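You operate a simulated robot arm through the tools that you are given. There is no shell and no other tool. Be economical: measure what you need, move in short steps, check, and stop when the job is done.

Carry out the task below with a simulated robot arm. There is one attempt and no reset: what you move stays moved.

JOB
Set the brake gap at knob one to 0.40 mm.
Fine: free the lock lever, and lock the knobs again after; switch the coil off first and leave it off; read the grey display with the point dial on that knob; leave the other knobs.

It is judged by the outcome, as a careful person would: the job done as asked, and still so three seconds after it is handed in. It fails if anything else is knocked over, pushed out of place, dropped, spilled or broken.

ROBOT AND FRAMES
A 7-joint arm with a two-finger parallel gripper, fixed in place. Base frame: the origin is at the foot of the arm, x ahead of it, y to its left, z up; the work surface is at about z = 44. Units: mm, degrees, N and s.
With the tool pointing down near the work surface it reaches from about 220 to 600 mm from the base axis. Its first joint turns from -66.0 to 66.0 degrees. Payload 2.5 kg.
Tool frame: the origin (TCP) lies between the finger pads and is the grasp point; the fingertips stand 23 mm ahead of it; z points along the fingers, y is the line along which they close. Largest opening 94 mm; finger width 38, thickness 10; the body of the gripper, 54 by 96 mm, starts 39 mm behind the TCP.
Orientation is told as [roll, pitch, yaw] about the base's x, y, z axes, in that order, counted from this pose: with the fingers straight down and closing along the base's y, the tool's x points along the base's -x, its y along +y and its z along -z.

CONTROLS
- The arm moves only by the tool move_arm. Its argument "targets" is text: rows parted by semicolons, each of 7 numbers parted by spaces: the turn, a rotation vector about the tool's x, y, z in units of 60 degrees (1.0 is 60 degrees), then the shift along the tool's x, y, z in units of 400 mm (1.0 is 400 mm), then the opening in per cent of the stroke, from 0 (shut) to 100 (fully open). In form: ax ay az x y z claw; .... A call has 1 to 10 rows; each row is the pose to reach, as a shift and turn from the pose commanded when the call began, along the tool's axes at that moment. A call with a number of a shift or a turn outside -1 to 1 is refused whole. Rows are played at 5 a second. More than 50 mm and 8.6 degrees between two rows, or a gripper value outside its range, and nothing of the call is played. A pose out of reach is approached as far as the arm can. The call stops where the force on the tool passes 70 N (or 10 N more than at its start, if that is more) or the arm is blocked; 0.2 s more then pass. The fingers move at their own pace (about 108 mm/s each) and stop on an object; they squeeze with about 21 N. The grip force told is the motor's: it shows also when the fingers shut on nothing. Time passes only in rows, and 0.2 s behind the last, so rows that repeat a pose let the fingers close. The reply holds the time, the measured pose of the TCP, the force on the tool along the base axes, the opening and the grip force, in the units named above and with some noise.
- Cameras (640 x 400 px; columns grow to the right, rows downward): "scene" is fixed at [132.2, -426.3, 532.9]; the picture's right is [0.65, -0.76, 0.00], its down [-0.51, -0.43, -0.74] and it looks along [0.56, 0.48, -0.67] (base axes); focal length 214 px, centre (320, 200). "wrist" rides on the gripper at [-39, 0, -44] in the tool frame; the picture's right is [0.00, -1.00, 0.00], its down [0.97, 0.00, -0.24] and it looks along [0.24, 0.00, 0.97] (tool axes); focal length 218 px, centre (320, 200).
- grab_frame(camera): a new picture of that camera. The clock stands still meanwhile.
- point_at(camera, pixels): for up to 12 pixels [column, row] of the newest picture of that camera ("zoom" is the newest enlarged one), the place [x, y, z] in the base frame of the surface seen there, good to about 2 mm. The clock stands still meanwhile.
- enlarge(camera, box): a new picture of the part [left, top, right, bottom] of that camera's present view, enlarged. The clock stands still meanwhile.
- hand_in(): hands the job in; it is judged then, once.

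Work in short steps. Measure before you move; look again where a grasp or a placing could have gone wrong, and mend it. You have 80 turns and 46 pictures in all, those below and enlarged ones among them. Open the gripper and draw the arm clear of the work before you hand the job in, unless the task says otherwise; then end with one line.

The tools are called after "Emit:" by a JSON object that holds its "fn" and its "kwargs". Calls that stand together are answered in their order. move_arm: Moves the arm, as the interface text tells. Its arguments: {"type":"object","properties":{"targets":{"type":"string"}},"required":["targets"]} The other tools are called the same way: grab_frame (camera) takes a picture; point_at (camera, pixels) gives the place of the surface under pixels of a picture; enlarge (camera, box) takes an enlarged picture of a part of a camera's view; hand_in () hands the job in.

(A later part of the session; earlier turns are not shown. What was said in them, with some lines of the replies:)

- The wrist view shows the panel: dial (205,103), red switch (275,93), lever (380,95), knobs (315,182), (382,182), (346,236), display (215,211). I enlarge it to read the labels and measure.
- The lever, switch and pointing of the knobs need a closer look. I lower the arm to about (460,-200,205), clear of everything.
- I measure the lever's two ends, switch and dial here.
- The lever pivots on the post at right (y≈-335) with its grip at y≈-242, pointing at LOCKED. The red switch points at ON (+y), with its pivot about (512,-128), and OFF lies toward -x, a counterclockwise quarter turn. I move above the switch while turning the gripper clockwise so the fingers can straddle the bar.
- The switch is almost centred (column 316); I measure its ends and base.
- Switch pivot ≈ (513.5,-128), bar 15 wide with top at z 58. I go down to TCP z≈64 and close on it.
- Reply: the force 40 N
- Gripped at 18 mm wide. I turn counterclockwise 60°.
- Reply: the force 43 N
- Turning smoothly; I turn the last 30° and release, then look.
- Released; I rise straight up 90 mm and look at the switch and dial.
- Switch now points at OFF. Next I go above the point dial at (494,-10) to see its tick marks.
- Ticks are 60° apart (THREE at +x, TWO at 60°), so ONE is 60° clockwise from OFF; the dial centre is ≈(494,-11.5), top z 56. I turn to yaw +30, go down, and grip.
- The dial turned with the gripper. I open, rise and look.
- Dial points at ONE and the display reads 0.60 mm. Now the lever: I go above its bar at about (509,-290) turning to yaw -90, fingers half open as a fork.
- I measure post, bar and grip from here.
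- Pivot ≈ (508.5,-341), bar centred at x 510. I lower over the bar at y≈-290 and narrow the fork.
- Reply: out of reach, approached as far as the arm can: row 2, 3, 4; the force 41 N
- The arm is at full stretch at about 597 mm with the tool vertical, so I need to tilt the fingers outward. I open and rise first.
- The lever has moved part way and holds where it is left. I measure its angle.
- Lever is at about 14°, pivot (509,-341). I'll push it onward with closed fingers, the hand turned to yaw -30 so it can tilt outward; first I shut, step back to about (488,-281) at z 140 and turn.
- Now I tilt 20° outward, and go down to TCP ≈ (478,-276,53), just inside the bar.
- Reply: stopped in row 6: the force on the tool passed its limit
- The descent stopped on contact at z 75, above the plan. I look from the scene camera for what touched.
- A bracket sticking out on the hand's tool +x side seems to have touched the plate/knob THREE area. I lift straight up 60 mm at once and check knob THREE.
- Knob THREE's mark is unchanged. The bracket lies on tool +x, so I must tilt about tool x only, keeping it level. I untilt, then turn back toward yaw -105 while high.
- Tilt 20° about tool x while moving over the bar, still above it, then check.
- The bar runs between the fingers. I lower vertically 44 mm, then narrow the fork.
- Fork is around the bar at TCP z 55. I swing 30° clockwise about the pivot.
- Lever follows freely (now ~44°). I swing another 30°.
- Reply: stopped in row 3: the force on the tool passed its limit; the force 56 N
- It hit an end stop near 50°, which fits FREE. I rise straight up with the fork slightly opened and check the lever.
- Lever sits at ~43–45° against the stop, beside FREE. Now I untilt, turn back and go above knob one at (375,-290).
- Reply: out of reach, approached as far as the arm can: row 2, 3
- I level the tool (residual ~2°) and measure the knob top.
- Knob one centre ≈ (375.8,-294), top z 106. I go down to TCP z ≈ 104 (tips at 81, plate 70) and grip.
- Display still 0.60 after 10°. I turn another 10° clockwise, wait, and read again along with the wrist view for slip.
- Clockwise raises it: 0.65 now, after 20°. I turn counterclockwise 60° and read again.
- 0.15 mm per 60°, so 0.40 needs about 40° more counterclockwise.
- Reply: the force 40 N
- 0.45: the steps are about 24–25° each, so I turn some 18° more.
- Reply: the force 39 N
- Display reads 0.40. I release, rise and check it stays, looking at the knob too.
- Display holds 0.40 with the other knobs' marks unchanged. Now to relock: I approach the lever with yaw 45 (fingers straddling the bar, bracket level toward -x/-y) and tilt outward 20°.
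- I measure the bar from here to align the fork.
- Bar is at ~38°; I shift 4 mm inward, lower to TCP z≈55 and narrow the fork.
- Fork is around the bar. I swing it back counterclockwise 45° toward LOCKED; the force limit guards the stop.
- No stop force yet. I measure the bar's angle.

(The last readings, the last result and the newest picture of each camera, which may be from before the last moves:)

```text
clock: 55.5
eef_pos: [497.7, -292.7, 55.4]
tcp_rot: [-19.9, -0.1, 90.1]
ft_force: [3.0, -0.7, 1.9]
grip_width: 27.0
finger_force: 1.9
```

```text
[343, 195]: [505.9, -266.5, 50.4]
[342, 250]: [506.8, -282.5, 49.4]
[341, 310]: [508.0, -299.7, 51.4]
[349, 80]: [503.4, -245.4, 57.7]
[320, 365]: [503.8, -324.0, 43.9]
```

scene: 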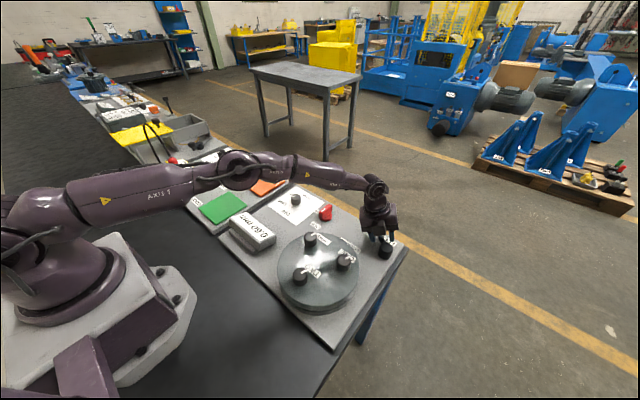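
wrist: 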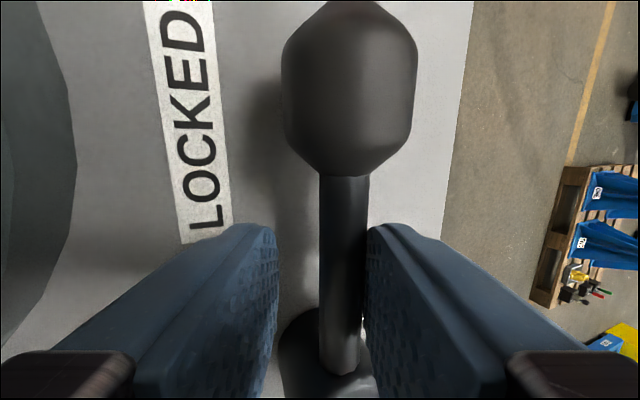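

The bar is at about 0 to -3°, i.e. at or slightly beyond the original LOCKED position. I open a little, rise straight and check.

Emit:
{"fn": "move_arm", "kwargs": {"targets": "0 0 0 0 0 0 38; 0 0 0 0 0 0 38; 0 0 0 0 -0.03 -0.08 40; 0 0 0 0 -0.06 -0.165 40"}}

Emit:
{"fn": "grab_frame", "kwargs": {"camera": "wrist"}}

Emit:
{"fn": "point_at", "kwargs": {"camera": "wrist", "pixels": [[320, 110], [320, 180], [320, 220], [320, 250], [330, 120], [335, 180], [335, 220], [335, 250]]}}

```text
clock: 56.5
eef_pos: [498.5, -293.3, 126.2]
tcp_rot: [-20.0, -0.1, 90.0]
ft_force: [0.2, 0.0, 0.1]
grip_width: 37.7
finger_force: 0.1
```

```text
10 pictures are left
```

wrist: 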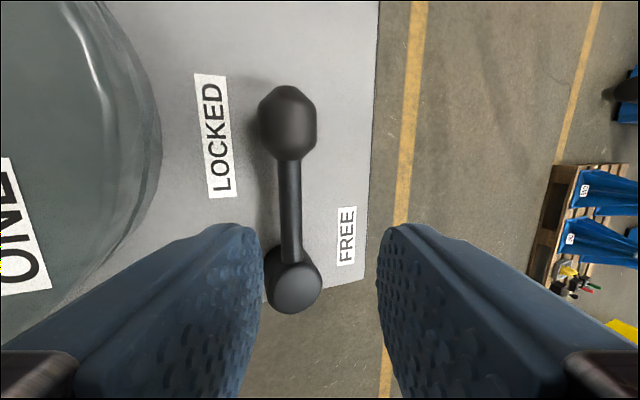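

```text
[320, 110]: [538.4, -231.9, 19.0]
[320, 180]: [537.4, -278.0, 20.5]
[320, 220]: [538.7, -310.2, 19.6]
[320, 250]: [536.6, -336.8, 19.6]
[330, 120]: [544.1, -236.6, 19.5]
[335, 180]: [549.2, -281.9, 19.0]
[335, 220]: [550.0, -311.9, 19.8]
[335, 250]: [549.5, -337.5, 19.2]
```

Emit:
{"fn": "point_at", "kwargs": {"camera": "wrist", "pixels": [[288, 120], [289, 170], [290, 210], [292, 245], [295, 285], [287, 100]]}}

```text
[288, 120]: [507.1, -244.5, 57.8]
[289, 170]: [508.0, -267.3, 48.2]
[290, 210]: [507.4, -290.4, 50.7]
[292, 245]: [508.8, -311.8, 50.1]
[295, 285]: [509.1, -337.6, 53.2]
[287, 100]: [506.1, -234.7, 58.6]
```

Lever lies along the original LOCKED line (~-1°). I draw back and up, untilting, and open the gripper.

Emit:
{"fn": "move_arm", "kwargs": {"targets": "0 0 0 0 -0.015 -0.05 60; -0.083 0 0 0 0.01 -0.1 60; -0.167 0 0 0 0.04 -0.14 60; -0.25 0 0 0 0.07 -0.18 60; -0.333 0 0 0 0.1 -0.22 60"}}

Emit:
{"fn": "move_arm", "kwargs": {"targets": "0 0 0.125 0 0.05 -0.09 80; 0 0 0.25 0 0.1 -0.18 80; 0 0 0.375 0 0.15 -0.27 80; 0 0 0.5 0 0.2 -0.35 80; 0 0 0.625 0 0.2 -0.35 80; 0 0 0.75 0 0.2 -0.35 80; 0 0 0.875 0 0.2 -0.35 80; 0 0 1 0 0.2 -0.35 80"}}

Emit:
{"fn": "enlarge", "kwargs": {"camera": "scene", "box": [200, 180, 420, 320]}}

Emit:
{"fn": "grab_frame", "kwargs": {"camera": "wrist"}}

```text
clock: 57.7
eef_pos: [429.7, -293.5, 196.8]
tcp_rot: [0.2, -0.2, 89.9]
ft_force: [0.6, -0.4, 0.1]
grip_width: 56.2
finger_force: 0.1
```

```text
clock: 59.5
eef_pos: [350.8, -293.7, 335.4]
tcp_rot: [0.1, 0.1, 29.8]
ft_force: [0.8, 0.4, 1.6]
grip_width: 75.2
finger_force: 0.2
```

```text
2.86 times, centred on (310, 250) of scene
```

zoom: 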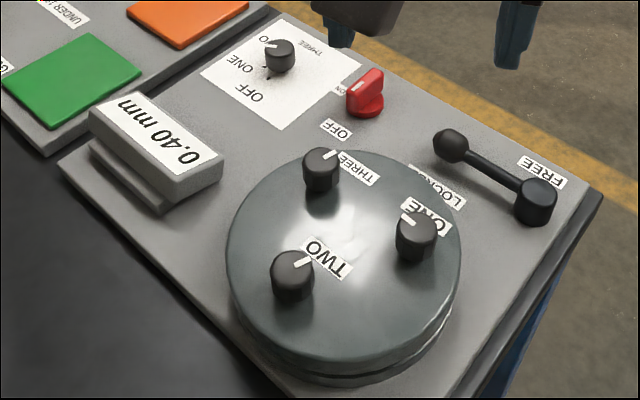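

```text
8 pictures are left
```

wrist: 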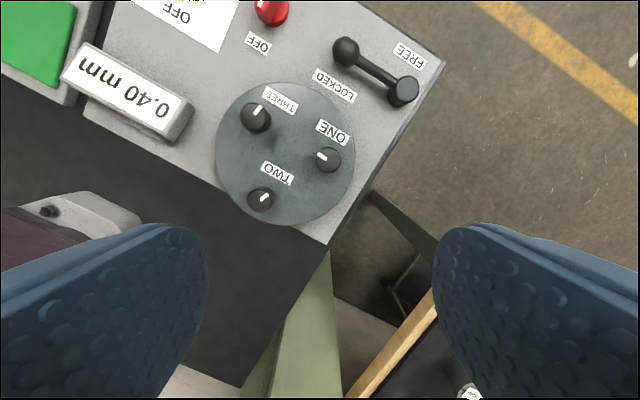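

Display reads 0.40 mm, the switch is at OFF, the lever is at LOCKED, knobs two and three are unchanged, and the arm is clear. I hand in.

Emit:
{"fn": "hand_in", "kwargs": {}}

```text
The job is handed in.
```

I set the brake gap at knob one to 0.40 mm on the grey display, with the coil switched off and left off, the lever back at LOCKED and knobs two and three unmoved; the hand's bracket briefly touched down near knob three, but its mark did not shift.
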